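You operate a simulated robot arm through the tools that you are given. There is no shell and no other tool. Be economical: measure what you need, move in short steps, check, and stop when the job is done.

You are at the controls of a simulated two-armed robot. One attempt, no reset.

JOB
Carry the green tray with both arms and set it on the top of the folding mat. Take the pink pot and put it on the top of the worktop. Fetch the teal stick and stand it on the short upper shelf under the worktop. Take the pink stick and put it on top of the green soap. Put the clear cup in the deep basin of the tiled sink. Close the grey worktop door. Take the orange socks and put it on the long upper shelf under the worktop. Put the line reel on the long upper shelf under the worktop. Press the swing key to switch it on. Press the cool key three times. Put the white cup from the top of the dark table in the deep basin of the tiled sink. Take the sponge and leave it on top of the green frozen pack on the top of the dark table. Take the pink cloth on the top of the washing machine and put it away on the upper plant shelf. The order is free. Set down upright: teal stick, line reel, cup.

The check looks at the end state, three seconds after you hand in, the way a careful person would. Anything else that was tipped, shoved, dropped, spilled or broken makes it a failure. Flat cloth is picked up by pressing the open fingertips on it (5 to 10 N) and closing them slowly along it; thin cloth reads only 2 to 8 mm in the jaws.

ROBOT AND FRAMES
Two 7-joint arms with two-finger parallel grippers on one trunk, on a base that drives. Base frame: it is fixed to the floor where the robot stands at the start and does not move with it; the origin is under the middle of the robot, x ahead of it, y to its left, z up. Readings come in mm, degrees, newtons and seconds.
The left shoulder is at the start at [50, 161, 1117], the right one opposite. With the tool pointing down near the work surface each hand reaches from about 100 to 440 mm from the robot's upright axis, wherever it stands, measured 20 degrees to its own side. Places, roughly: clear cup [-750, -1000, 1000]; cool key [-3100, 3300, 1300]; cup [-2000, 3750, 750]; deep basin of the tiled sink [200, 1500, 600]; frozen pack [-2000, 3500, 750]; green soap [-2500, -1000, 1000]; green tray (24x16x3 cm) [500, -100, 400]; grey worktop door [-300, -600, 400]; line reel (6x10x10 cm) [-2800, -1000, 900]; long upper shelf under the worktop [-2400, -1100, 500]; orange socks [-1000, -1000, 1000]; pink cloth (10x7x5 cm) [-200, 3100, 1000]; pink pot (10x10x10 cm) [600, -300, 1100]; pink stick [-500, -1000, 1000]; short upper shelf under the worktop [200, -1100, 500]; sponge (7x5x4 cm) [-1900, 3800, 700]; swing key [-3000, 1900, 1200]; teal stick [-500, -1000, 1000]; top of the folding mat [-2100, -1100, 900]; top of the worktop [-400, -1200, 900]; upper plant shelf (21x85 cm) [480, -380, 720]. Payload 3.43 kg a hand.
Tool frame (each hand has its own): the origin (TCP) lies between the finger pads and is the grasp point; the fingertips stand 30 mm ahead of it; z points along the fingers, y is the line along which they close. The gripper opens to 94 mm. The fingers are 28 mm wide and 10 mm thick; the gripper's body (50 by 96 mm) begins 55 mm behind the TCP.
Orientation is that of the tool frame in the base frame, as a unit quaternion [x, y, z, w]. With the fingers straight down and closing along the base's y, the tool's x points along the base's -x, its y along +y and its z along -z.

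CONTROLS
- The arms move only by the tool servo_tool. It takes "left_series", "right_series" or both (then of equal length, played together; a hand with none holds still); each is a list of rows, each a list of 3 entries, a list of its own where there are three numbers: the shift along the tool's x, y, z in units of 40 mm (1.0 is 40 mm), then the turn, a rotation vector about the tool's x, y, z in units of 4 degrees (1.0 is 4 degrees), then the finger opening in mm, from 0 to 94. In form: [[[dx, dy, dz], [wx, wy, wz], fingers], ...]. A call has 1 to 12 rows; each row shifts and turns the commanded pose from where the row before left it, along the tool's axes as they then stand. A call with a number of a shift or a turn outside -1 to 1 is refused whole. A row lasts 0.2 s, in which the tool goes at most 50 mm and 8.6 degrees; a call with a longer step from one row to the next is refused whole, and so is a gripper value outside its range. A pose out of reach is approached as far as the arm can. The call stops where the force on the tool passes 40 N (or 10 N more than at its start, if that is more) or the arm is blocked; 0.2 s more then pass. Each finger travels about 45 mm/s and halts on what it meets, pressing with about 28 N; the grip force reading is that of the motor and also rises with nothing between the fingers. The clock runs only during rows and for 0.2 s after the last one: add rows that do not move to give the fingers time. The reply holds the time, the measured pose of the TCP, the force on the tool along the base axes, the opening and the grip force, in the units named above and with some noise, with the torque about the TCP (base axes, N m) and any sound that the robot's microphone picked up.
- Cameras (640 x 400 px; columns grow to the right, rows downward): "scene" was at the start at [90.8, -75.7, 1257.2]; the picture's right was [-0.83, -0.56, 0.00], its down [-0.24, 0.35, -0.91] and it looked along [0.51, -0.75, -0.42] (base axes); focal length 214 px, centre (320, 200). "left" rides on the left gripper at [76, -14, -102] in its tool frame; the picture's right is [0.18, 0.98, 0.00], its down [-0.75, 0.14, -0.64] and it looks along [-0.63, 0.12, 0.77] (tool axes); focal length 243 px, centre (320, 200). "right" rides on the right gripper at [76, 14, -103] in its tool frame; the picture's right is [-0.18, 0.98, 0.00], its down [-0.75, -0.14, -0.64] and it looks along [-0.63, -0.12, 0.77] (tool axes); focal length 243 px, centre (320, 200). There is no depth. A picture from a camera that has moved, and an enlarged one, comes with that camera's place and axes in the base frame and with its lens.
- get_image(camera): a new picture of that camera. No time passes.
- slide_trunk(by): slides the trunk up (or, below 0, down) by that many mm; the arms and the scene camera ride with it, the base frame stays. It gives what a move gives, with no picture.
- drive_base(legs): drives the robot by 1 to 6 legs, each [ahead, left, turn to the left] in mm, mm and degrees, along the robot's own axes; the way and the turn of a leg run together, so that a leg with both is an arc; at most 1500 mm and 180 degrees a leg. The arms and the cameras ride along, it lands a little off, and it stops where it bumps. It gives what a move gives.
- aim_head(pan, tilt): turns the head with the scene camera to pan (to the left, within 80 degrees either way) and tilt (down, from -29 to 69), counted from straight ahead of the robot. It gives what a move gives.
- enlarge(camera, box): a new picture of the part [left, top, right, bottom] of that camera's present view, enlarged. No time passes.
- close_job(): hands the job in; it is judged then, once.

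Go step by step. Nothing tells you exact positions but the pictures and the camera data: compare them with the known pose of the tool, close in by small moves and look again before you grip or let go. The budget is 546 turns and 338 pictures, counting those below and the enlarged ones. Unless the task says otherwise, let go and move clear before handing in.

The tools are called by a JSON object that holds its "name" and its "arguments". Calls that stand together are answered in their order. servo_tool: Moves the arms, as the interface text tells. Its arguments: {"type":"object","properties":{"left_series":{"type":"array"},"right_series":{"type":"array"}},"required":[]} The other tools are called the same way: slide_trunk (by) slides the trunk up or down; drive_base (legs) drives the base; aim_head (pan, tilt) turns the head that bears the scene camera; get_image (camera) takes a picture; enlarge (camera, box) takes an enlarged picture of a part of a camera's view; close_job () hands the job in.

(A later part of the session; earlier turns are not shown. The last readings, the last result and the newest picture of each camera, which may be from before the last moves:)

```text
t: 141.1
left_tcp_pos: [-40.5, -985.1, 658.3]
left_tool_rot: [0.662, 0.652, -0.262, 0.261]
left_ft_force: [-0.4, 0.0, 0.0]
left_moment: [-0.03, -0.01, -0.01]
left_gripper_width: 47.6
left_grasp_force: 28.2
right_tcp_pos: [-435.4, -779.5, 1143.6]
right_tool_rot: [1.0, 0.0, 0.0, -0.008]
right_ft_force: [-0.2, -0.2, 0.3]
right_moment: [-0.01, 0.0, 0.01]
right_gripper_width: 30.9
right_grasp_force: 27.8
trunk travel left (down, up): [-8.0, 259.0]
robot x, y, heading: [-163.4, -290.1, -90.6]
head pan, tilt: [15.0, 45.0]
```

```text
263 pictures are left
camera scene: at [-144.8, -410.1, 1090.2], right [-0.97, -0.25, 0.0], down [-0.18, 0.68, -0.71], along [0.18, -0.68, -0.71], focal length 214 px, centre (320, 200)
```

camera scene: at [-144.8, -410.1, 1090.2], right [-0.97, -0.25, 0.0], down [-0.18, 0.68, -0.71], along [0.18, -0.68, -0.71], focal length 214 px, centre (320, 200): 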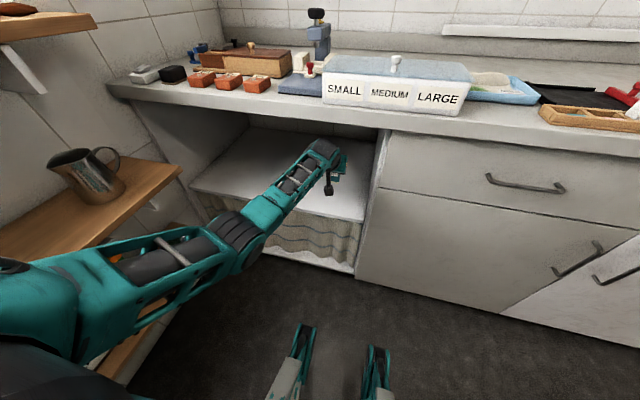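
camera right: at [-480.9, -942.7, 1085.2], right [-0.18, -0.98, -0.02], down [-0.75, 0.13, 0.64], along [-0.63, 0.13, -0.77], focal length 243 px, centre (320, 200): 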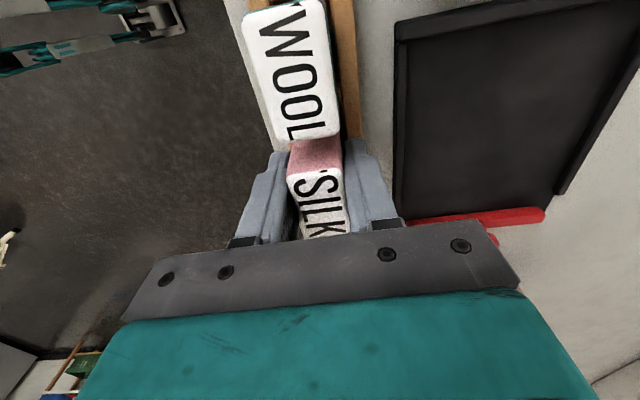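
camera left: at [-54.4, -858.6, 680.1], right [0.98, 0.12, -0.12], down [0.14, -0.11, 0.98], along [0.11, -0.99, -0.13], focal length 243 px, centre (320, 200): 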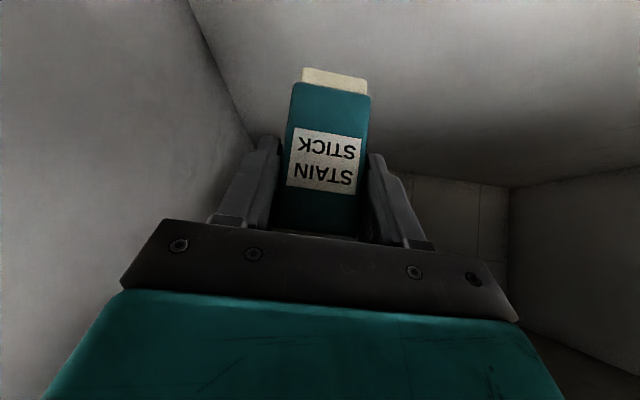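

{"name": "servo_tool", "arguments": {"left_series": [[[0.58, 0, 0.6], [0, 0, 0], 30], [[0.58, 0, 0.6], [0, 0, 0], 30], [[0.58, 0, 0.6], [0, 0, 0], 30], [[0, 0, 0], [0, 0, 0], 30]]}}

{"name": "get_image", "arguments": {"camera": "left"}}

{"name": "enlarge", "arguments": {"camera": "scene", "box": [180, 110, 400, 270]}}

```text
t: 142.1
left_tcp_pos: [-41.3, -985.1, 558.7]
left_tool_rot: [0.662, 0.652, -0.263, 0.26]
left_ft_force: [-0.5, 0.9, 0.4]
left_moment: [-0.02, -0.03, -0.01]
left_gripper_width: 47.7
left_grasp_force: 27.6
right_tcp_pos: [-437.2, -780.6, 1144.4]
right_tool_rot: [1.0, 0.0, 0.001, -0.008]
right_ft_force: [0.5, -0.2, -1.0]
right_moment: [0.03, -0.01, 0.02]
right_gripper_width: 30.5
right_grasp_force: 27.7
trunk travel left (down, up): [-8.0, 259.0]
robot x, y, heading: [-159.3, -291.0, -90.5]
head pan, tilt: [15.0, 45.0]
```

```text
262 pictures are left
camera left: at [-54.7, -857.8, 579.5], right [0.98, 0.12, -0.12], down [0.14, -0.11, 0.98], along [0.11, -0.99, -0.12], focal length 243 px, centre (320, 200)
```

left: 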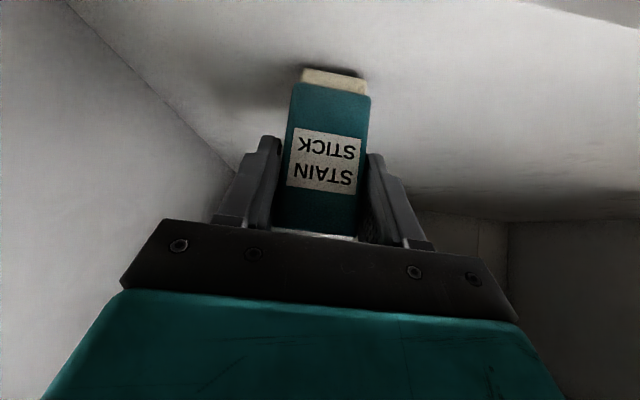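

```text
2.50 times, centred on (290, 190) of scene
camera zoom: at [-144.7, -410.0, 1090.2], right [-0.97, -0.25, 0.0], down [-0.18, 0.68, -0.71], along [0.18, -0.68, -0.71], focal length 536 px, centre (395, 225)
```

zoom: 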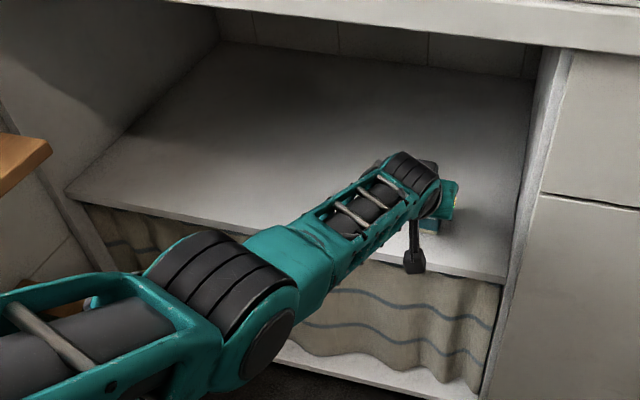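

Very near the shelf. Lower in fine steps until contact.

{"name": "servo_tool", "arguments": {"left_series": [[[0.06, 0, 0.06], [0, 0, 0], 30], [[0.06, 0, 0.06], [0, 0, 0], 30], [[0, 0, 0], [0, 0, 0], 30]]}}

{"name": "servo_tool", "arguments": {"left_series": [[[0.06, 0, 0.06], [0, 0, 0], 30], [[0.06, 0, 0.06], [0, 0, 0], 30], [[0, 0, 0], [0, 0, 0], 30]]}}

{"name": "get_image", "arguments": {"camera": "left"}}

```text
t: 142.8
left_tcp_pos: [-41.5, -983.9, 552.2]
left_tool_rot: [0.662, 0.652, -0.262, 0.261]
left_ft_force: [1.5, -1.1, 1.2]
left_moment: [0.0, 0.02, 0.02]
left_gripper_width: 47.7
left_grasp_force: 28.2
right_tcp_pos: [-437.4, -778.3, 1143.6]
right_tool_rot: [1.0, 0.0, 0.001, -0.009]
right_ft_force: [1.0, -0.5, 0.0]
right_moment: [0.02, 0.04, 0.0]
right_gripper_width: 30.9
right_grasp_force: 28.0
trunk travel left (down, up): [-8.0, 259.0]
robot x, y, heading: [-164.9, -289.7, -90.2]
head pan, tilt: [15.0, 45.0]
```

```text
t: 143.7
left_tcp_pos: [-41.0, -985.5, 552.8]
left_tool_rot: [0.66, 0.651, -0.266, 0.264]
left_ft_force: [2.1, 2.7, 26.2]
left_moment: [0.2, 0.03, -0.01]
left_gripper_width: 47.6
left_grasp_force: 27.7
right_tcp_pos: [-436.1, -776.0, 1145.2]
right_tool_rot: [1.0, -0.001, 0.001, -0.007]
right_ft_force: [-0.2, -0.3, 0.4]
right_moment: [0.02, 0.01, -0.03]
right_gripper_width: 30.7
right_grasp_force: 28.2
trunk travel left (down, up): [-8.0, 259.0]
robot x, y, heading: [-166.8, -293.4, -90.3]
head pan, tilt: [15.0, 45.0]
```

```text
260 pictures are left
camera left: at [-54.3, -859.0, 572.3], right [0.98, 0.12, -0.13], down [0.14, -0.1, 0.99], along [0.1, -0.99, -0.11], focal length 243 px, centre (320, 200)
```

left: 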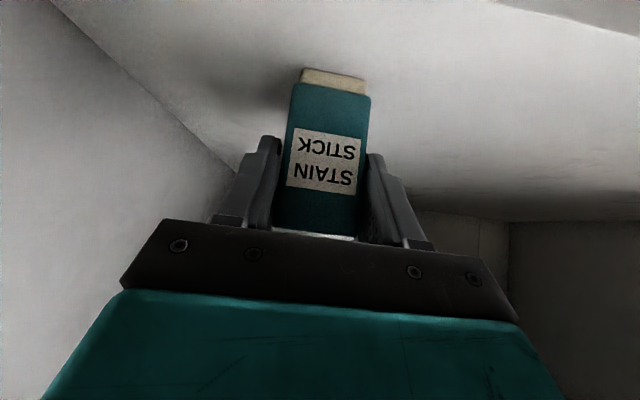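

Contact (26 N). Ease up, then open and retract along the tool axis.

{"name": "servo_tool", "arguments": {"left_series": [[[-0.08, 0, -0.08], [0, 0, 0], 30], [[0, 0, 0], [0, 0, 0], 30]]}}

{"name": "servo_tool", "arguments": {"left_series": [[[0, 0, 0], [0, 0, 0], 52], [[0, 0, 0], [0, 0, 0], 60], [[0, 0, 0], [0, 0, 0], 70], [[0, 0, 0], [0, 0, 0], 74]]}}

{"name": "get_image", "arguments": {"camera": "left"}}

```text
t: 144.2
left_tcp_pos: [-40.4, -984.3, 552.8]
left_tool_rot: [0.661, 0.652, -0.264, 0.262]
left_ft_force: [-2.1, -4.6, 13.3]
left_moment: [-0.31, 0.2, 0.07]
left_gripper_width: 47.5
left_grasp_force: 28.4
right_tcp_pos: [-437.4, -778.5, 1144.9]
right_tool_rot: [1.0, 0.0, 0.001, -0.009]
right_ft_force: [0.0, 0.0, -0.7]
right_moment: [-0.02, 0.02, 0.03]
right_gripper_width: 30.8
right_grasp_force: 28.3
trunk travel left (down, up): [-8.0, 259.0]
robot x, y, heading: [-165.2, -290.4, -90.3]
head pan, tilt: [15.0, 45.0]
```

```text
t: 145.2
left_tcp_pos: [-40.7, -983.2, 549.7]
left_tool_rot: [0.662, 0.652, -0.262, 0.261]
left_ft_force: [-0.3, 0.8, 0.0]
left_moment: [0.01, -0.01, 0.02]
left_gripper_width: 74.0
left_grasp_force: 0.1
right_tcp_pos: [-436.8, -778.0, 1143.8]
right_tool_rot: [1.0, -0.001, 0.001, -0.009]
right_ft_force: [-0.4, -0.3, -0.8]
right_moment: [0.0, 0.01, 0.01]
right_gripper_width: 30.9
right_grasp_force: 28.0
trunk travel left (down, up): [-8.0, 259.0]
robot x, y, heading: [-162.8, -291.7, -90.2]
head pan, tilt: [15.0, 45.0]
```

```text
259 pictures are left
camera left: at [-53.5, -857.1, 571.1], right [0.98, 0.12, -0.12], down [0.14, -0.11, 0.98], along [0.11, -0.99, -0.13], focal length 243 px, centre (320, 200)
```

left: 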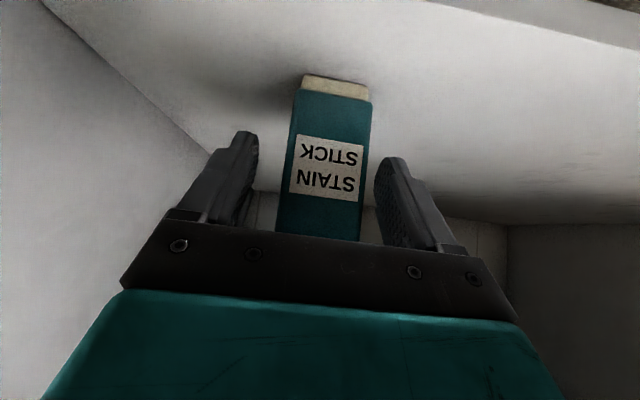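

{"name": "servo_tool", "arguments": {"left_series": [[[0, 0, -0.6], [0, 0, 0], 74], [[0, 0, -0.9], [0, 0, 0], 74], [[0, 0, -0.9], [0, 0, 0], 74], [[0, 0, 0], [0, 0, 0], 74]]}}

{"name": "drive_base", "arguments": {"legs": [[-200, 0, 0]]}}

{"name": "get_image", "arguments": {"camera": "left"}}

```text
t: 146.2
left_tcp_pos: [-37.9, -919.2, 618.1]
left_tool_rot: [0.662, 0.653, -0.261, 0.259]
left_ft_force: [0.2, -0.5, 0.1]
left_moment: [-0.03, -0.02, 0.01]
left_gripper_width: 74.1
left_grasp_force: 0.0
right_tcp_pos: [-437.4, -777.4, 1145.6]
right_tool_rot: [1.0, 0.0, 0.001, -0.008]
right_ft_force: [-0.2, -0.1, -0.6]
right_moment: [-0.02, 0.0, 0.05]
right_gripper_width: 30.7
right_grasp_force: 28.0
trunk travel left (down, up): [-8.0, 259.0]
robot x, y, heading: [-166.7, -294.7, -90.4]
head pan, tilt: [15.0, 45.0]
```

```text
t: 147.9
left_tcp_pos: [-38.5, -718.8, 619.4]
left_tool_rot: [0.663, 0.652, -0.261, 0.26]
left_ft_force: [0.1, -0.4, -0.4]
left_moment: [-0.01, 0.0, -0.02]
left_gripper_width: 73.8
left_grasp_force: 0.1
right_tcp_pos: [-436.5, -576.7, 1144.3]
right_tool_rot: [1.0, 0.0, 0.0, -0.009]
right_ft_force: [0.4, 0.4, 0.1]
right_moment: [-0.01, -0.01, 0.03]
right_gripper_width: 30.7
right_grasp_force: 28.0
trunk travel left (down, up): [-8.0, 259.0]
robot x, y, heading: [-162.1, -91.5, -90.2]
head pan, tilt: [15.0, 45.0]
```

```text
258 pictures are left
camera left: at [-51.3, -592.2, 640.5], right [0.99, 0.12, -0.12], down [0.14, -0.11, 0.98], along [0.1, -0.99, -0.12], focal length 243 px, centre (320, 200)
```

left: 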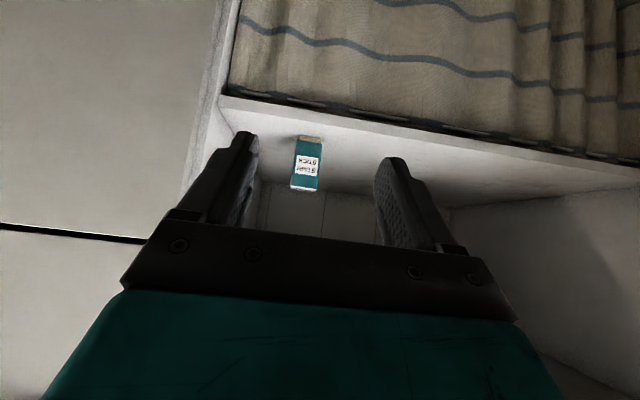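

The teal stick stands on the shelf. Now raise up and drive right to the orange socks (left hand).

{"name": "slide_trunk", "arguments": {"by": 145}}

{"name": "servo_tool", "arguments": {"left_series": [[[-0.6, 0, -0.68], [0, 0, 0], 74], [[-0.6, 0, -0.68], [0, 0, 0], 74], [[-0.6, 0, -0.68], [0, 0, 0], 74], [[-0.6, 0, -0.68], [0, 0, 0], 74], [[-0.6, 0, -0.68], [0, 0, 0], 74], [[-0.6, 0, -0.68], [0, 0, 0], 74], [[-0.6, 0, -0.68], [0, 0, 0], 74], [[-0.6, 0, -0.68], [0, 0, 0], 74], [[-0.6, 0, -0.68], [0, 0, 0], 74], [[0, 0, 0], [0, 0, 0], 74]]}}

{"name": "drive_base", "arguments": {"legs": [[0, -1000, 0]]}}

{"name": "aim_head", "arguments": {"pan": 0, "tilt": 35}}

{"name": "get_image", "arguments": {"camera": "scene"}}

```text
t: 149.6
left_tcp_pos: [-39.0, -718.4, 764.0]
left_tool_rot: [0.662, 0.652, -0.262, 0.26]
left_ft_force: [0.4, 0.1, -0.1]
left_moment: [-0.02, -0.07, 0.02]
left_gripper_width: 73.9
left_grasp_force: 0.0
right_tcp_pos: [-436.2, -577.6, 1288.8]
right_tool_rot: [1.0, -0.001, 0.0, -0.008]
right_ft_force: [0.4, -0.9, -1.3]
right_moment: [-0.01, 0.02, -0.04]
right_gripper_width: 30.7
right_grasp_force: 28.0
trunk travel left (down, up): [-153.0, 114.0]
robot x, y, heading: [-166.5, -89.4, -90.7]
head pan, tilt: [15.0, 45.0]
```

```text
t: 151.8
left_tcp_pos: [-38.8, -707.0, 1092.1]
left_tool_rot: [0.663, 0.652, -0.262, 0.26]
left_ft_force: [0.7, 0.5, 0.3]
left_moment: [0.0, -0.01, -0.02]
left_gripper_width: 74.1
left_grasp_force: 0.1
right_tcp_pos: [-436.4, -577.0, 1289.0]
right_tool_rot: [1.0, 0.0, 0.002, -0.009]
right_ft_force: [0.4, 0.2, -0.5]
right_moment: [-0.01, -0.01, 0.03]
right_gripper_width: 30.8
right_grasp_force: 28.2
trunk travel left (down, up): [-153.0, 114.0]
robot x, y, heading: [-161.8, -88.8, -90.7]
head pan, tilt: [15.0, 45.0]
```

```text
t: 157.0
left_tcp_pos: [-1049.0, -702.9, 1091.4]
left_tool_rot: [0.659, 0.655, -0.261, 0.262]
left_ft_force: [0.5, 0.2, -0.1]
left_moment: [-0.01, 0.01, -0.01]
left_gripper_width: 73.9
left_grasp_force: 0.1
right_tcp_pos: [-1448.2, -575.6, 1289.6]
right_tool_rot: [1.0, 0.003, 0.002, -0.009]
right_ft_force: [-0.3, 0.1, -0.5]
right_moment: [0.02, -0.02, 0.02]
right_gripper_width: 30.4
right_grasp_force: 27.5
trunk travel left (down, up): [-153.0, 114.0]
robot x, y, heading: [-1177.5, -85.9, -89.9]
head pan, tilt: [15.0, 45.0]
```

```text
t: 157.8
left_tcp_pos: [-1049.4, -702.6, 1089.8]
left_tool_rot: [0.66, 0.655, -0.26, 0.261]
left_ft_force: [0.5, -0.3, 0.1]
left_moment: [0.02, 0.0, 0.0]
left_gripper_width: 73.9
left_grasp_force: 0.0
right_tcp_pos: [-1447.2, -574.9, 1289.2]
right_tool_rot: [1.0, 0.003, 0.001, -0.009]
right_ft_force: [0.1, 0.7, -1.5]
right_moment: [-0.03, 0.0, -0.05]
right_gripper_width: 30.7
right_grasp_force: 28.3
trunk travel left (down, up): [-153.0, 114.0]
robot x, y, heading: [-1176.6, -85.7, -89.7]
head pan, tilt: [0.0, 35.0]
```

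```text
257 pictures are left
camera scene: at [-1178.7, -214.8, 1250.0], right [-1.0, 0.0, 0.0], down [0.0, 0.57, -0.82], along [0.0, -0.82, -0.57], focal length 214 px, centre (320, 200)
```

scene: 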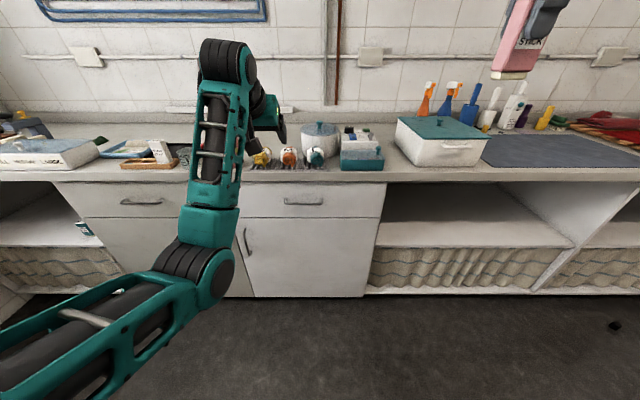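

{"name": "get_image", "arguments": {"camera": "left"}}

{"name": "enlarge", "arguments": {"camera": "scene", "box": [230, 100, 400, 200]}}

```text
256 pictures are left
camera left: at [-1063.0, -576.8, 1112.5], right [0.98, 0.13, -0.12], down [0.14, -0.11, 0.98], along [0.11, -0.99, -0.12], focal length 243 px, centre (320, 200)
```

left: 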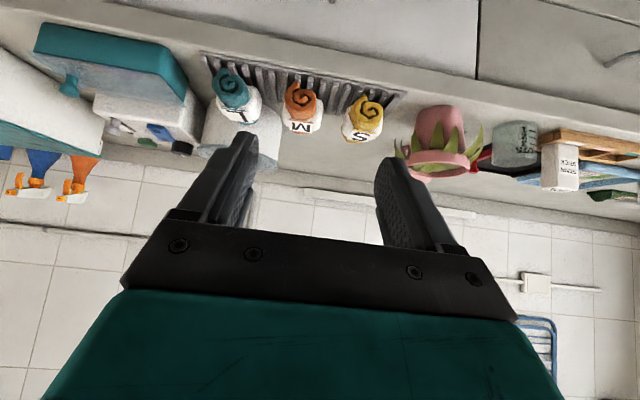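

```text
3.76 times, centred on (315, 150) of scene
camera zoom: at [-1178.7, -214.8, 1250.0], right [-1.0, 0.0, 0.0], down [0.0, 0.57, -0.82], along [0.0, -0.82, -0.57], focal length 807 px, centre (339, 388)
```

zoom: 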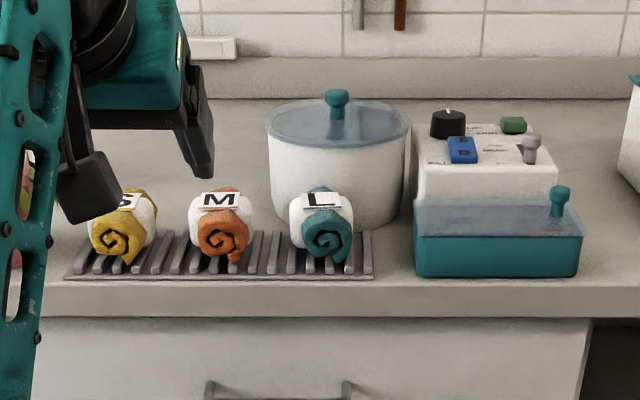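

{"name": "drive_base", "arguments": {"legs": [[240, 0, 0]]}}

{"name": "servo_tool", "arguments": {"left_series": [[[0.8, -0.12, 0.08], [0, 0, 0], 74], [[0.8, -0.12, 0.08], [0, 0, 0], 74], [[0.8, -0.12, 0.08], [0, 0, 0], 74], [[0, 0, 0], [0, 0, 0], 74]]}}

{"name": "get_image", "arguments": {"camera": "left"}}

```text
t: 159.6
left_tcp_pos: [-1046.9, -939.5, 1090.8]
left_tool_rot: [0.659, 0.656, -0.26, 0.261]
left_ft_force: [0.3, 0.0, 0.4]
left_moment: [-0.01, -0.03, -0.01]
left_gripper_width: 74.1
left_grasp_force: 0.1
right_tcp_pos: [-1445.3, -815.2, 1289.5]
right_tool_rot: [1.0, 0.006, 0.0, -0.009]
right_ft_force: [-0.4, -0.9, -1.5]
right_moment: [0.0, 0.01, -0.02]
right_gripper_width: 30.4
right_grasp_force: 28.3
trunk travel left (down, up): [-153.0, 114.0]
robot x, y, heading: [-1176.4, -326.9, -90.0]
head pan, tilt: [0.0, 35.0]
```

```text
t: 160.6
left_tcp_pos: [-1062.7, -875.5, 1018.7]
left_tool_rot: [0.659, 0.656, -0.259, 0.262]
left_ft_force: [-0.1, 0.6, 0.1]
left_moment: [-0.02, -0.05, 0.01]
left_gripper_width: 74.1
left_grasp_force: 0.2
right_tcp_pos: [-1446.1, -814.3, 1290.4]
right_tool_rot: [1.0, 0.005, 0.001, -0.008]
right_ft_force: [-0.8, 0.1, -0.7]
right_moment: [-0.03, -0.02, -0.01]
right_gripper_width: 30.8
right_grasp_force: 27.9
trunk travel left (down, up): [-153.0, 114.0]
robot x, y, heading: [-1180.8, -323.1, -89.9]
head pan, tilt: [0.0, 35.0]
```

```text
254 pictures are left
camera left: at [-1076.9, -749.6, 1039.5], right [0.98, 0.13, -0.12], down [0.14, -0.11, 0.98], along [0.12, -0.99, -0.12], focal length 243 px, centre (320, 200)
```

left: 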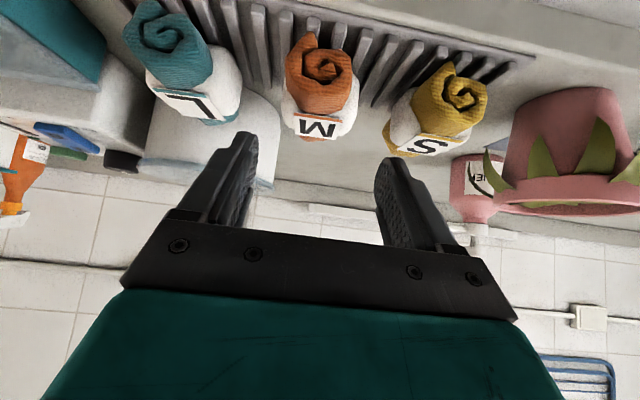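

{"name": "servo_tool", "arguments": {"left_series": [[[0, -0.1, 0], [0, 0, 0], 70], [[0, 0, 0.89], [0, 0, 0], 70], [[0, 0, 0.89], [0, 0, 0], 70], [[0, 0, 0.85], [0, 0, 0], 70], [[0, 0, 0], [0, 0, 0], 70]]}}

{"name": "get_image", "arguments": {"camera": "left"}}

{"name": "enlarge", "arguments": {"camera": "scene", "box": [230, 100, 400, 200]}}

```text
t: 161.8
left_tcp_pos: [-1065.2, -947.3, 943.2]
left_tool_rot: [0.657, 0.656, -0.262, 0.264]
left_ft_force: [1.1, 7.8, 11.9]
left_moment: [0.14, 0.42, -0.39]
left_gripper_width: 69.7
left_grasp_force: 0.0
right_tcp_pos: [-1445.4, -811.9, 1291.1]
right_tool_rot: [1.0, 0.005, 0.001, -0.008]
right_ft_force: [0.5, -0.2, -0.5]
right_moment: [-0.03, 0.01, -0.03]
right_gripper_width: 30.8
right_grasp_force: 27.5
trunk travel left (down, up): [-153.0, 114.0]
robot x, y, heading: [-1177.2, -325.0, -89.9]
head pan, tilt: [0.0, 35.0]
```

```text
253 pictures are left
camera left: at [-1080.1, -820.8, 964.1], right [0.98, 0.13, -0.13], down [0.14, -0.1, 0.99], along [0.11, -0.99, -0.12], focal length 243 px, centre (320, 200)
```

left: 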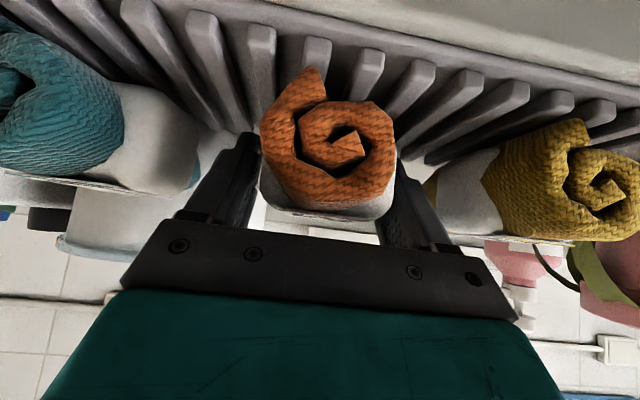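

```text
3.76 times, centred on (315, 150) of scene
camera zoom: at [-1178.0, -450.0, 1250.5], right [-1.0, 0.0, 0.0], down [0.0, 0.57, -0.82], along [0.0, -0.82, -0.57], focal length 807 px, centre (339, 388)
```

zoom: 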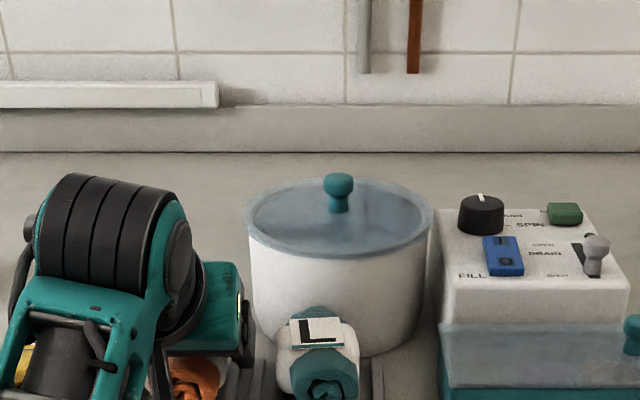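

The tips just touch the ribbed mat; back 5 mm and close.

{"name": "servo_tool", "arguments": {"left_series": [[[-0.08, 0, -0.12], [0, 0, 0], 70], [[0, 0, 0], [0, 0, 0], 58], [[0, 0, 0], [0, 0, 0], 48], [[0, 0, 0], [0, 0, 0], 40], [[0, 0, 0], [0, 0, 0], 35], [[0, 0, 0], [0, 0, 0], 35]]}}

{"name": "servo_tool", "arguments": {"left_series": [[[-0.3, 0, -0.3], [0, 0, 0], 35], [[-0.58, 0, -0.6], [0, 0, 0], 35], [[-0.58, 0, -0.6], [0, 0, 0], 35], [[-0.58, 0, -0.6], [0, 0, 0], 35], [[0, 0, 0], [0, 0, 0], 35]]}}

{"name": "get_image", "arguments": {"camera": "left"}}

```text
t: 163.2
left_tcp_pos: [-1064.2, -947.2, 946.5]
left_tool_rot: [0.659, 0.656, -0.26, 0.261]
left_ft_force: [0.3, -0.4, -0.4]
left_moment: [-0.02, 0.02, 0.04]
left_gripper_width: 61.1
left_grasp_force: 27.7
right_tcp_pos: [-1446.4, -814.3, 1289.4]
right_tool_rot: [1.0, 0.005, 0.001, -0.009]
right_ft_force: [0.5, -0.2, -0.5]
right_moment: [-0.01, 0.01, 0.0]
right_gripper_width: 30.6
right_grasp_force: 27.9
trunk travel left (down, up): [-153.0, 114.0]
robot x, y, heading: [-1176.6, -325.2, -89.7]
head pan, tilt: [0.0, 35.0]
```

```text
t: 164.4
left_tcp_pos: [-1066.6, -948.1, 1063.6]
left_tool_rot: [0.659, 0.656, -0.26, 0.261]
left_ft_force: [0.4, -0.3, -0.8]
left_moment: [-0.02, 0.02, 0.01]
left_gripper_width: 61.1
left_grasp_force: 27.9
right_tcp_pos: [-1445.6, -815.1, 1289.0]
right_tool_rot: [1.0, 0.006, 0.001, -0.008]
right_ft_force: [0.3, -0.1, -0.9]
right_moment: [-0.01, -0.02, -0.01]
right_gripper_width: 30.7
right_grasp_force: 27.8
trunk travel left (down, up): [-153.0, 114.0]
robot x, y, heading: [-1178.7, -325.4, -89.5]
head pan, tilt: [0.0, 35.0]
```

```text
251 pictures are left
camera left: at [-1080.5, -821.5, 1084.9], right [0.98, 0.13, -0.12], down [0.14, -0.11, 0.98], along [0.12, -0.99, -0.13], focal length 243 px, centre (320, 200)
```

left: 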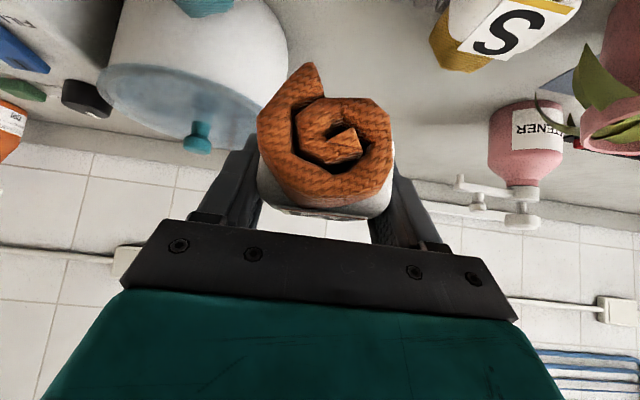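

Socks held. Drive back and along the worktop to the right.

{"name": "drive_base", "arguments": {"legs": [[-200, 0, 0], [0, -1000, 0]]}}

{"name": "aim_head", "arguments": {"pan": -10, "tilt": 30}}

{"name": "get_image", "arguments": {"camera": "scene"}}

```text
t: 170.7
left_tcp_pos: [-2056.2, -757.5, 1063.0]
left_tool_rot: [0.655, 0.659, -0.259, 0.264]
left_ft_force: [1.4, -0.9, -0.9]
left_moment: [-0.01, -0.01, 0.01]
left_gripper_width: 61.0
left_grasp_force: 28.2
right_tcp_pos: [-2436.2, -628.2, 1289.0]
right_tool_rot: [1.0, 0.011, 0.002, -0.008]
right_ft_force: [0.0, -0.3, -0.1]
right_moment: [0.0, -0.04, 0.0]
right_gripper_width: 30.5
right_grasp_force: 27.8
trunk travel left (down, up): [-153.0, 114.0]
robot x, y, heading: [-2176.4, -137.2, -89.4]
head pan, tilt: [0.0, 35.0]
```

```text
t: 171.4
left_tcp_pos: [-2055.8, -756.7, 1062.9]
left_tool_rot: [0.656, 0.659, -0.259, 0.263]
left_ft_force: [0.7, 0.3, 0.2]
left_moment: [-0.02, 0.0, -0.01]
left_gripper_width: 61.3
left_grasp_force: 27.8
right_tcp_pos: [-2435.7, -627.3, 1290.4]
right_tool_rot: [1.0, 0.01, 0.002, -0.009]
right_ft_force: [0.0, -0.5, -0.6]
right_moment: [-0.04, 0.02, 0.0]
right_gripper_width: 30.8
right_grasp_force: 28.2
trunk travel left (down, up): [-153.0, 114.0]
robot x, y, heading: [-2170.3, -134.9, -89.2]
head pan, tilt: [-10.0, 30.0]
```

```text
250 pictures are left
camera scene: at [-2188.3, -263.8, 1257.8], right [-0.99, 0.16, 0.0], down [0.08, 0.49, -0.87], along [-0.14, -0.85, -0.5], focal length 214 px, centre (320, 200)
```

scene: 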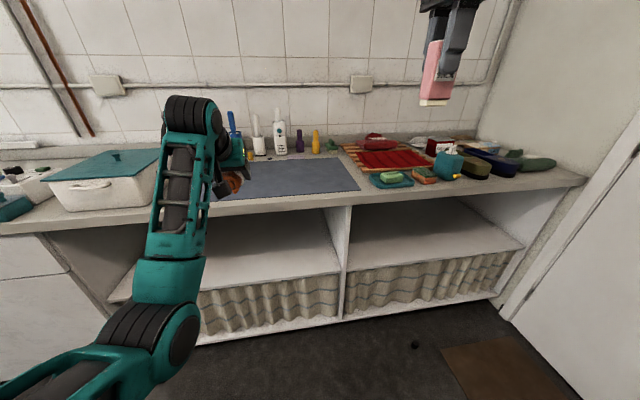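

I see the soap dish, line reel and mat. First the socks: lower trunk and left arm in front of the left bay.

{"name": "drive_base", "arguments": {"legs": [[0, -100, -0.6]]}}

{"name": "slide_trunk", "arguments": {"by": -145}}

{"name": "servo_tool", "arguments": {"left_series": [[[0.64, 0, 0.66], [0, 0, 0], 35], [[0.64, 0, 0.66], [0, 0, 0], 35], [[0.64, 0, 0.66], [0, 0, 0], 35], [[0.64, 0, 0.66], [0, 0, 0], 35], [[0.64, 0, 0.66], [0, 0, 0], 35], [[0.64, 0, 0.66], [0, 0, 0], 35], [[0.64, 0, 0.66], [0, 0, 0], 35], [[0, 0, 0], [0, 0, 0], 35]], "right_series": [[[0, 0, -0.5], [0, 0, 0], 15], [[0, 0, -0.5], [0, 0, 0], 15], [[0, 0, -0.5], [0, 0, 0], 15], [[0, 0, -0.5], [0, 0, 0], 15], [[0, 0, -0.5], [0, 0, 0], 15], [[0, 0, 0], [0, 0, 0], 15], [[0, 0, 0], [0, 0, 0], 15], [[0, 0, 0], [0, 0, 0], 15]]}}

{"name": "get_image", "arguments": {"camera": "left"}}

```text
t: 172.6
left_tcp_pos: [-2160.1, -758.9, 1063.5]
left_tool_rot: [0.658, 0.656, -0.26, 0.261]
left_ft_force: [-0.2, -0.1, -0.7]
left_moment: [0.04, -0.02, -0.02]
left_gripper_width: 60.6
left_grasp_force: 28.0
right_tcp_pos: [-2540.5, -625.9, 1288.9]
right_tool_rot: [1.0, 0.006, -0.001, -0.008]
right_ft_force: [-0.4, -0.6, -1.7]
right_moment: [0.03, -0.03, 0.01]
right_gripper_width: 30.8
right_grasp_force: 27.7
trunk travel left (down, up): [-153.0, 114.0]
robot x, y, heading: [-2273.8, -134.6, -89.8]
head pan, tilt: [-10.0, 30.0]
```

```text
t: 174.3
left_tcp_pos: [-2158.1, -758.0, 918.7]
left_tool_rot: [0.659, 0.656, -0.26, 0.261]
left_ft_force: [0.5, -0.2, 0.1]
left_moment: [0.0, 0.01, 0.01]
left_gripper_width: 61.0
left_grasp_force: 27.8
right_tcp_pos: [-2539.9, -627.1, 1145.3]
right_tool_rot: [1.0, 0.006, 0.001, -0.009]
right_ft_force: [0.4, -0.3, -0.1]
right_moment: [-0.03, -0.01, -0.01]
right_gripper_width: 30.6
right_grasp_force: 27.8
trunk travel left (down, up): [-8.0, 259.0]
robot x, y, heading: [-2269.0, -134.6, -89.6]
head pan, tilt: [-10.0, 30.0]
```

```text
t: 176.1
left_tcp_pos: [-2156.8, -754.9, 660.5]
left_tool_rot: [0.658, 0.656, -0.26, 0.261]
left_ft_force: [-0.2, -0.2, -0.5]
left_moment: [-0.04, -0.02, -0.01]
left_gripper_width: 60.9
left_grasp_force: 28.7
right_tcp_pos: [-2531.5, -595.4, 1179.6]
right_tool_rot: [1.0, 0.005, 0.001, -0.007]
right_ft_force: [0.9, -0.4, -0.4]
right_moment: [-0.01, -0.01, 0.01]
right_gripper_width: 30.6
right_grasp_force: 28.2
right hand out of reach, approached as far as the arm can: row 2, 3, 4, 5
trunk travel left (down, up): [-8.0, 259.0]
robot x, y, heading: [-2272.9, -134.7, -89.9]
head pan, tilt: [-10.0, 30.0]
```

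```text
249 pictures are left
camera left: at [-2172.1, -629.5, 682.6], right [0.98, 0.13, -0.12], down [0.14, -0.11, 0.98], along [0.12, -0.99, -0.12], focal length 243 px, centre (320, 200)
```

left: 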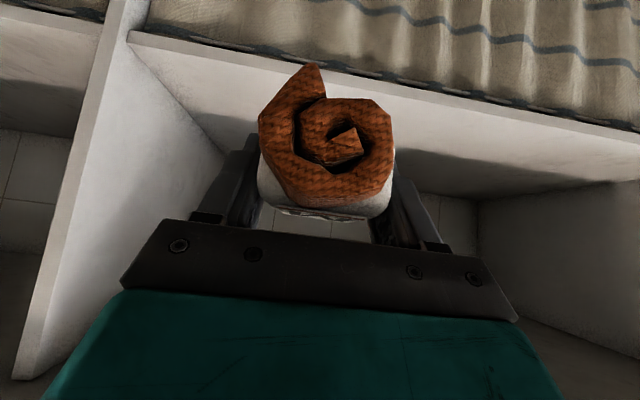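

{"name": "drive_base", "arguments": {"legs": [[225, 0, 0]]}}

{"name": "servo_tool", "arguments": {"left_series": [[[0.58, 0, 0.6], [0, 0, 0], 35], [[0.58, 0, 0.6], [0, 0, 0], 35], [[0.58, 0, 0.6], [0, 0, 0], 35], [[0, 0, 0], [0, 0, 0], 35]]}}

{"name": "get_image", "arguments": {"camera": "left"}}

```text
t: 177.8
left_tcp_pos: [-2156.5, -976.8, 661.2]
left_tool_rot: [0.658, 0.656, -0.259, 0.262]
left_ft_force: [0.1, 0.1, -0.5]
left_moment: [-0.03, -0.02, 0.02]
left_gripper_width: 61.0
left_grasp_force: 28.2
right_tcp_pos: [-2529.1, -815.4, 1179.4]
right_tool_rot: [1.0, 0.005, 0.001, -0.007]
right_ft_force: [-0.4, -0.4, -1.2]
right_moment: [0.03, -0.01, 0.04]
right_gripper_width: 30.7
right_grasp_force: 28.1
trunk travel left (down, up): [-8.0, 259.0]
robot x, y, heading: [-2276.2, -357.8, -89.9]
head pan, tilt: [-10.0, 30.0]
```

```text
t: 178.8
left_tcp_pos: [-2154.5, -974.5, 561.0]
left_tool_rot: [0.658, 0.656, -0.261, 0.262]
left_ft_force: [-0.2, 0.0, -1.1]
left_moment: [0.02, 0.0, -0.01]
left_gripper_width: 61.1
left_grasp_force: 28.3
right_tcp_pos: [-2529.2, -816.8, 1179.1]
right_tool_rot: [1.0, 0.006, 0.001, -0.007]
right_ft_force: [0.1, -0.5, -0.3]
right_moment: [0.02, 0.0, -0.03]
right_gripper_width: 30.6
right_grasp_force: 27.7
trunk travel left (down, up): [-8.0, 259.0]
robot x, y, heading: [-2270.1, -360.5, -89.8]
head pan, tilt: [-10.0, 30.0]
```

```text
248 pictures are left
camera left: at [-2170.1, -848.2, 581.8], right [0.98, 0.13, -0.12], down [0.14, -0.11, 0.98], along [0.12, -0.99, -0.12], focal length 243 px, centre (320, 200)
```

left: 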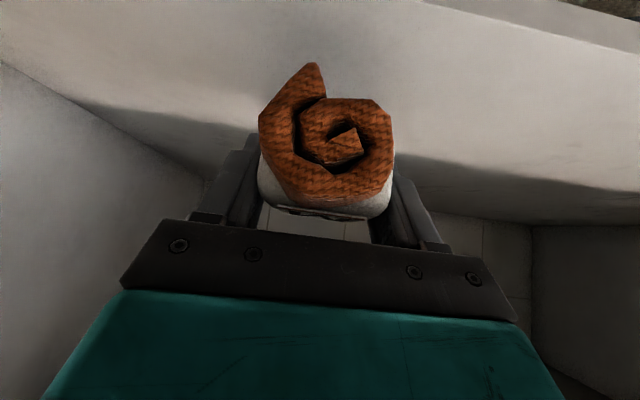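

Lower the last ~20 mm gently.

{"name": "servo_tool", "arguments": {"left_series": [[[0.09, 0, 0.1], [0, 0, 0], 35], [[0.09, 0, 0.1], [0, 0, 0], 35], [[0, 0, 0], [0, 0, 0], 35]]}}

{"name": "servo_tool", "arguments": {"left_series": [[[0.09, 0, 0.09], [0, 0, 0], 35], [[0, 0, 0], [0, 0, 0], 35]]}}

{"name": "servo_tool", "arguments": {"left_series": [[[0.09, 0, 0.09], [0, 0, 0], 35], [[0, 0, 0], [0, 0, 0], 35]]}}

```text
t: 179.6
left_tcp_pos: [-2155.1, -974.2, 549.3]
left_tool_rot: [0.658, 0.656, -0.26, 0.262]
left_ft_force: [0.0, 0.6, -0.8]
left_moment: [0.02, 0.01, 0.03]
left_gripper_width: 60.8
left_grasp_force: 28.2
right_tcp_pos: [-2530.1, -814.8, 1180.0]
right_tool_rot: [1.0, 0.005, 0.001, -0.007]
right_ft_force: [-0.2, 0.5, -0.6]
right_moment: [-0.02, 0.02, 0.01]
right_gripper_width: 30.6
right_grasp_force: 28.1
trunk travel left (down, up): [-8.0, 259.0]
robot x, y, heading: [-2269.9, -357.9, -89.6]
head pan, tilt: [-10.0, 30.0]
```

```text
t: 180.2
left_tcp_pos: [-2154.3, -975.7, 543.8]
left_tool_rot: [0.658, 0.656, -0.26, 0.263]
left_ft_force: [-0.1, 0.3, -1.0]
left_moment: [0.0, -0.02, 0.03]
left_gripper_width: 61.0
left_grasp_force: 27.9
right_tcp_pos: [-2530.3, -816.1, 1179.7]
right_tool_rot: [1.0, 0.005, 0.001, -0.008]
right_ft_force: [0.0, -0.2, -0.9]
right_moment: [0.01, 0.0, 0.04]
right_gripper_width: 30.7
right_grasp_force: 27.8
trunk travel left (down, up): [-8.0, 259.0]
robot x, y, heading: [-2269.7, -357.5, -89.9]
head pan, tilt: [-10.0, 30.0]
```

```text
t: 180.8
left_tcp_pos: [-2155.5, -974.4, 539.0]
left_tool_rot: [0.659, 0.656, -0.261, 0.261]
left_ft_force: [-0.2, 0.6, -0.7]
left_moment: [-0.02, 0.0, 0.0]
left_gripper_width: 61.0
left_grasp_force: 28.0
right_tcp_pos: [-2529.8, -816.1, 1180.1]
right_tool_rot: [1.0, 0.005, 0.0, -0.007]
right_ft_force: [-0.1, 0.1, 0.3]
right_moment: [-0.01, 0.01, 0.0]
right_gripper_width: 30.6
right_grasp_force: 28.0
trunk travel left (down, up): [-8.0, 259.0]
robot x, y, heading: [-2273.0, -353.4, -89.9]
head pan, tilt: [-10.0, 30.0]
```

{"name": "servo_tool", "arguments": {"left_series": [[[0.06, 0, 0.06], [0, 0, 0], 35], [[0, 0, 0], [0, 0, 0], 35]]}}

{"name": "servo_tool", "arguments": {"left_series": [[[0.06, 0, 0.06], [0, 0, 0], 35], [[0, 0, 0], [0, 0, 0], 35]]}}

{"name": "get_image", "arguments": {"camera": "left"}}

```text
t: 181.4
left_tcp_pos: [-2155.7, -974.9, 536.3]
left_tool_rot: [0.659, 0.656, -0.26, 0.262]
left_ft_force: [0.5, -0.4, -0.8]
left_moment: [0.0, -0.04, 0.03]
left_gripper_width: 60.6
left_grasp_force: 27.9
right_tcp_pos: [-2529.2, -815.9, 1179.8]
right_tool_rot: [1.0, 0.005, 0.001, -0.008]
right_ft_force: [-1.6, -0.1, -0.6]
right_moment: [0.01, 0.01, 0.03]
right_gripper_width: 31.0
right_grasp_force: 28.2
trunk travel left (down, up): [-8.0, 259.0]
robot x, y, heading: [-2273.5, -359.6, -89.5]
head pan, tilt: [-10.0, 30.0]
```

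```text
t: 182.0
left_tcp_pos: [-2155.9, -974.9, 533.8]
left_tool_rot: [0.658, 0.657, -0.26, 0.262]
left_ft_force: [0.1, -0.6, -1.4]
left_moment: [-0.01, 0.0, 0.02]
left_gripper_width: 60.9
left_grasp_force: 27.8
right_tcp_pos: [-2529.5, -815.9, 1179.8]
right_tool_rot: [1.0, 0.005, 0.001, -0.007]
right_ft_force: [-0.2, 0.0, -1.4]
right_moment: [-0.02, 0.03, 0.0]
right_gripper_width: 30.9
right_grasp_force: 28.2
trunk travel left (down, up): [-8.0, 259.0]
robot x, y, heading: [-2270.9, -356.0, -89.8]
head pan, tilt: [-10.0, 30.0]
```

```text
247 pictures are left
camera left: at [-2171.1, -849.1, 554.8], right [0.98, 0.13, -0.12], down [0.14, -0.11, 0.98], along [0.12, -0.99, -0.13], focal length 243 px, centre (320, 200)
```

left: 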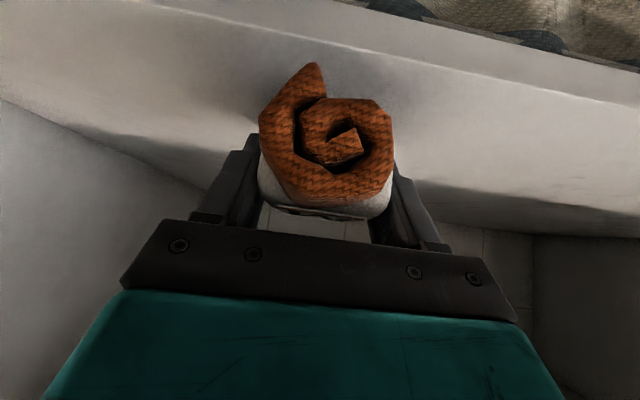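

{"name": "servo_tool", "arguments": {"left_series": [[[-0.1, 0, 0.3], [0, 0, 0], 35], [[0, 0, 0], [0, 0, 0], 35]]}}

{"name": "servo_tool", "arguments": {"left_series": [[[0.05, 0, 0.06], [0, 0, 0], 35], [[0, 0, 0], [0, 0, 0], 35]]}}

{"name": "servo_tool", "arguments": {"left_series": [[[0.05, 0, 0.06], [0, 0, 0], 35], [[0, 0, 0], [0, 0, 0], 35]]}}

```text
t: 182.6
left_tcp_pos: [-2154.6, -986.4, 527.0]
left_tool_rot: [0.658, 0.656, -0.261, 0.262]
left_ft_force: [0.9, 0.4, -1.0]
left_moment: [-0.04, 0.01, -0.01]
left_gripper_width: 60.9
left_grasp_force: 28.5
right_tcp_pos: [-2529.6, -815.6, 1179.4]
right_tool_rot: [1.0, 0.005, 0.0, -0.007]
right_ft_force: [-0.2, 0.2, -0.4]
right_moment: [0.03, 0.01, -0.06]
right_gripper_width: 30.7
right_grasp_force: 27.5
trunk travel left (down, up): [-8.0, 259.0]
robot x, y, heading: [-2268.8, -361.5, -89.6]
head pan, tilt: [-10.0, 30.0]
```

```text
t: 183.2
left_tcp_pos: [-2156.2, -986.2, 523.5]
left_tool_rot: [0.658, 0.657, -0.259, 0.262]
left_ft_force: [0.5, 0.9, -1.1]
left_moment: [-0.02, 0.03, 0.01]
left_gripper_width: 60.7
left_grasp_force: 28.2
right_tcp_pos: [-2529.9, -816.6, 1178.5]
right_tool_rot: [1.0, 0.006, 0.001, -0.007]
right_ft_force: [-1.0, 0.3, -1.4]
right_moment: [0.03, 0.0, -0.05]
right_gripper_width: 30.4
right_grasp_force: 27.9
trunk travel left (down, up): [-8.0, 259.0]
robot x, y, heading: [-2267.3, -357.3, -89.8]
head pan, tilt: [-10.0, 30.0]
```

```text
t: 183.8
left_tcp_pos: [-2155.7, -987.4, 520.3]
left_tool_rot: [0.658, 0.656, -0.259, 0.262]
left_ft_force: [0.3, 0.0, 0.8]
left_moment: [-0.03, 0.01, 0.0]
left_gripper_width: 60.7
left_grasp_force: 27.7
right_tcp_pos: [-2529.6, -816.0, 1179.5]
right_tool_rot: [1.0, 0.006, 0.001, -0.007]
right_ft_force: [-0.4, -0.9, -0.4]
right_moment: [0.0, -0.01, 0.02]
right_gripper_width: 30.7
right_grasp_force: 27.9
trunk travel left (down, up): [-8.0, 259.0]
robot x, y, heading: [-2270.0, -362.3, -89.6]
head pan, tilt: [-10.0, 30.0]
```

{"name": "servo_tool", "arguments": {"left_series": [[[0.04, 0, 0.04], [0, 0, 0], 35], [[0, 0, 0], [0, 0, 0], 35]]}}

{"name": "get_image", "arguments": {"camera": "left"}}

```text
t: 184.4
left_tcp_pos: [-2155.2, -986.8, 520.1]
left_tool_rot: [0.658, 0.656, -0.261, 0.263]
left_ft_force: [1.0, -0.4, 4.1]
left_moment: [0.2, 0.02, -0.06]
left_gripper_width: 60.8
left_grasp_force: 27.8
right_tcp_pos: [-2528.9, -815.8, 1180.1]
right_tool_rot: [1.0, 0.005, 0.002, -0.007]
right_ft_force: [0.1, -0.1, -1.7]
right_moment: [-0.01, 0.0, 0.01]
right_gripper_width: 30.5
right_grasp_force: 27.7
trunk travel left (down, up): [-8.0, 259.0]
robot x, y, heading: [-2269.7, -354.3, -89.8]
head pan, tilt: [-10.0, 30.0]
```

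```text
246 pictures are left
camera left: at [-2170.5, -860.9, 541.3], right [0.98, 0.13, -0.12], down [0.14, -0.11, 0.98], along [0.12, -0.99, -0.12], focal length 243 px, centre (320, 200)
```

left: 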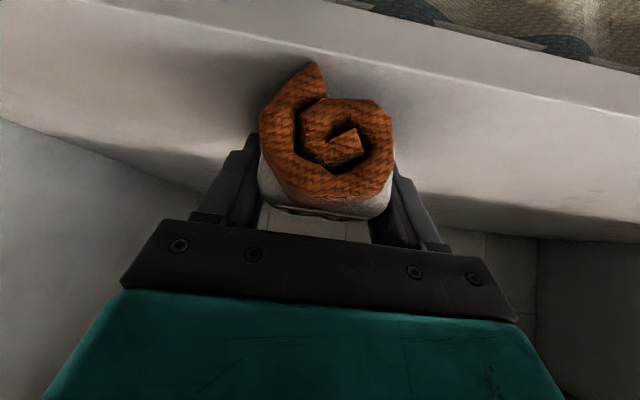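

Contact; release and retract.

{"name": "servo_tool", "arguments": {"left_series": [[[0, 0, 0], [0, 0, 0], 66], [[0, 0, 0], [0, 0, 0], 76], [[0, 0, 0], [0, 0, 0], 86], [[0, 0, 0], [0, 0, 0], 90], [[-0.05, 0, -0.5], [0, 0, 0], 90], [[0, 0, -0.9], [0, 0, 0], 90], [[0, 0, -0.9], [0, 0, 0], 90]]}}

{"name": "drive_base", "arguments": {"legs": [[-220, 0, 0]]}}

{"name": "get_image", "arguments": {"camera": "left"}}

```text
t: 186.2
left_tcp_pos: [-2133.4, -941.7, 607.9]
left_tool_rot: [0.652, 0.652, -0.262, 0.287]
left_ft_force: [0.4, 0.0, 0.0]
left_moment: [0.02, 0.01, 0.04]
left_gripper_width: 90.1
left_grasp_force: 0.1
right_tcp_pos: [-2529.1, -815.4, 1178.6]
right_tool_rot: [1.0, 0.005, 0.001, -0.007]
right_ft_force: [0.1, 0.2, -1.4]
right_moment: [0.0, 0.03, 0.0]
right_gripper_width: 30.6
right_grasp_force: 27.7
trunk travel left (down, up): [-8.0, 259.0]
robot x, y, heading: [-2275.5, -357.4, -89.9]
head pan, tilt: [-10.0, 30.0]
stopped in row 7 (left hand): the arm was blocked; the commanded pose is now the measured one
```

```text
t: 187.9
left_tcp_pos: [-2135.9, -720.6, 608.0]
left_tool_rot: [0.652, 0.651, -0.262, 0.288]
left_ft_force: [0.2, 0.3, -0.7]
left_moment: [-0.03, 0.01, -0.02]
left_gripper_width: 90.1
left_grasp_force: 0.1
right_tcp_pos: [-2532.2, -595.2, 1179.1]
right_tool_rot: [1.0, 0.004, 0.001, -0.007]
right_ft_force: [-0.3, -0.4, -0.1]
right_moment: [-0.02, -0.01, 0.01]
right_gripper_width: 31.0
right_grasp_force: 28.5
trunk travel left (down, up): [-8.0, 259.0]
robot x, y, heading: [-2267.4, -133.6, -89.7]
head pan, tilt: [-10.0, 30.0]
```

```text
245 pictures are left
camera left: at [-2153.7, -594.5, 623.4], right [0.98, 0.14, -0.1], down [0.11, -0.07, 0.99], along [0.13, -0.99, -0.08], focal length 243 px, centre (320, 200)
```

left: 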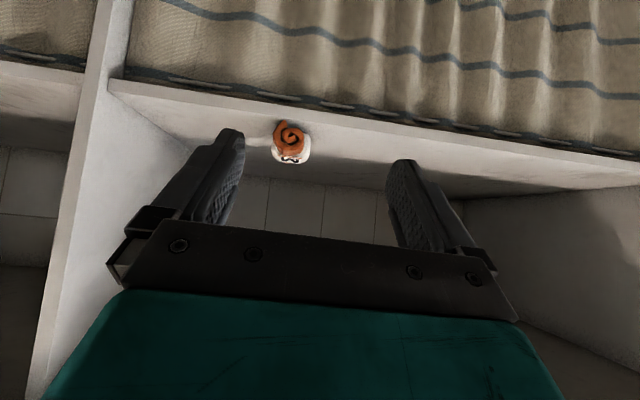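

Socks are on the shelf. Now the pink stick: raise up and look at the soap.

{"name": "slide_trunk", "arguments": {"by": 145}}

{"name": "servo_tool", "arguments": {"left_series": [[[-0.6, 0, -0.68], [0, 0, 0], 60], [[-0.6, 0, -0.68], [0, 0, 0], 60], [[-0.6, 0, -0.68], [0, 0, 0], 60], [[-0.6, 0, -0.68], [0, 0, 0], 60], [[-0.6, 0, -0.68], [0, 0, 0], 60], [[-0.6, 0, -0.68], [0, 0, 0], 60], [[-0.6, 0, -0.68], [0, 0, 0], 60], [[-0.6, 0, -0.68], [0, 0, 0], 60], [[-0.6, 0, -0.68], [0, 0, 0], 60], [[0, 0, 0], [0, 0, 0], 60]]}}

{"name": "drive_base", "arguments": {"legs": [[140, -50, 0]]}}

{"name": "aim_head", "arguments": {"pan": -25, "tilt": 40}}

{"name": "get_image", "arguments": {"camera": "scene"}}

{"name": "get_image", "arguments": {"camera": "right"}}

```text
t: 189.6
left_tcp_pos: [-2135.6, -720.9, 753.3]
left_tool_rot: [0.652, 0.651, -0.261, 0.288]
left_ft_force: [-0.4, -1.4, -0.3]
left_moment: [-0.01, 0.0, -0.02]
left_gripper_width: 90.1
left_grasp_force: 0.1
right_tcp_pos: [-2531.7, -595.5, 1324.1]
right_tool_rot: [1.0, 0.004, 0.001, -0.006]
right_ft_force: [0.5, -0.5, -1.2]
right_moment: [-0.01, -0.03, -0.04]
right_gripper_width: 30.6
right_grasp_force: 27.6
trunk travel left (down, up): [-153.0, 114.0]
robot x, y, heading: [-2269.2, -135.4, -90.0]
head pan, tilt: [-10.0, 30.0]
```

```text
t: 191.8
left_tcp_pos: [-2150.1, -698.6, 1079.3]
left_tool_rot: [0.652, 0.652, -0.261, 0.287]
left_ft_force: [-0.3, 0.1, -0.7]
left_moment: [-0.01, 0.02, -0.01]
left_gripper_width: 59.9
left_grasp_force: 0.1
right_tcp_pos: [-2530.6, -595.9, 1324.9]
right_tool_rot: [1.0, 0.006, 0.001, -0.006]
right_ft_force: [-0.2, 0.2, -0.9]
right_moment: [0.0, -0.01, -0.03]
right_gripper_width: 30.5
right_grasp_force: 27.6
trunk travel left (down, up): [-153.0, 114.0]
robot x, y, heading: [-2270.1, -138.0, -90.4]
head pan, tilt: [-10.0, 30.0]
```

```text
t: 193.2
left_tcp_pos: [-2200.9, -839.6, 1080.4]
left_tool_rot: [0.652, 0.651, -0.262, 0.287]
left_ft_force: [-0.3, 0.0, 0.2]
left_moment: [0.03, -0.01, 0.02]
left_gripper_width: 59.8
left_grasp_force: 0.0
right_tcp_pos: [-2582.4, -735.4, 1324.0]
right_tool_rot: [1.0, 0.003, 0.001, -0.007]
right_ft_force: [-0.7, -0.3, -1.3]
right_moment: [-0.01, -0.02, -0.02]
right_gripper_width: 30.8
right_grasp_force: 28.3
trunk travel left (down, up): [-153.0, 114.0]
robot x, y, heading: [-2319.2, -275.7, -90.1]
head pan, tilt: [-10.0, 30.0]
```

```text
t: 193.9
left_tcp_pos: [-2200.9, -838.7, 1079.0]
left_tool_rot: [0.653, 0.65, -0.262, 0.287]
left_ft_force: [-0.6, -0.5, -0.7]
left_moment: [0.0, -0.01, 0.02]
left_gripper_width: 60.3
left_grasp_force: 0.0
right_tcp_pos: [-2581.3, -733.9, 1324.9]
right_tool_rot: [1.0, 0.003, 0.001, -0.007]
right_ft_force: [-0.4, 0.4, -0.7]
right_moment: [0.0, -0.02, 0.01]
right_gripper_width: 30.7
right_grasp_force: 27.8
trunk travel left (down, up): [-153.0, 114.0]
robot x, y, heading: [-2322.9, -274.3, -90.1]
head pan, tilt: [-25.0, 40.0]
```

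```text
244 pictures are left
camera scene: at [-2358.3, -393.1, 1242.5], right [-0.91, 0.42, 0.0], down [0.27, 0.58, -0.77], along [-0.32, -0.69, -0.64], focal length 214 px, centre (320, 200)
```

scene: 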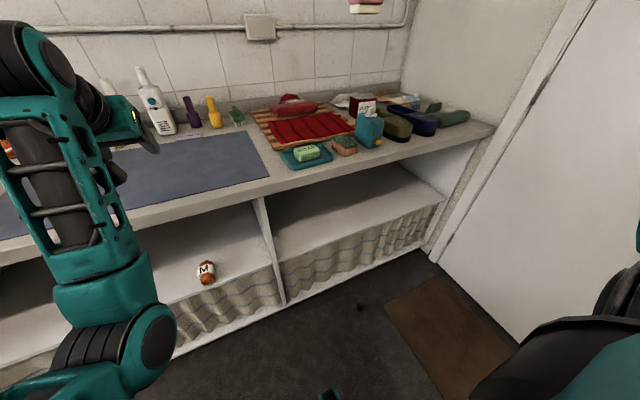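

```text
243 pictures are left
camera right: at [-2507.2, -749.6, 1427.3], right [-0.18, -0.98, -0.01], down [-0.76, 0.13, 0.64], along [-0.63, 0.12, -0.77], focal length 243 px, centre (320, 200)
```

right: 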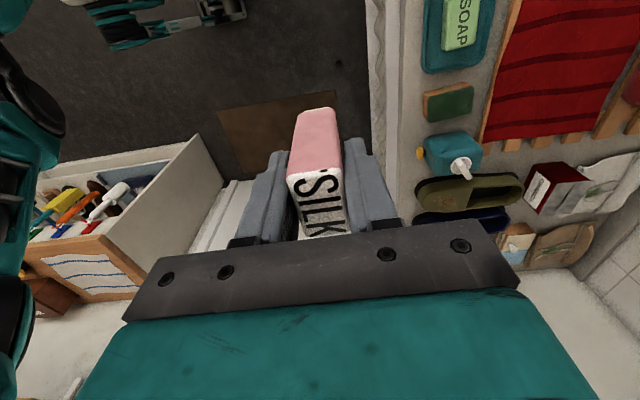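

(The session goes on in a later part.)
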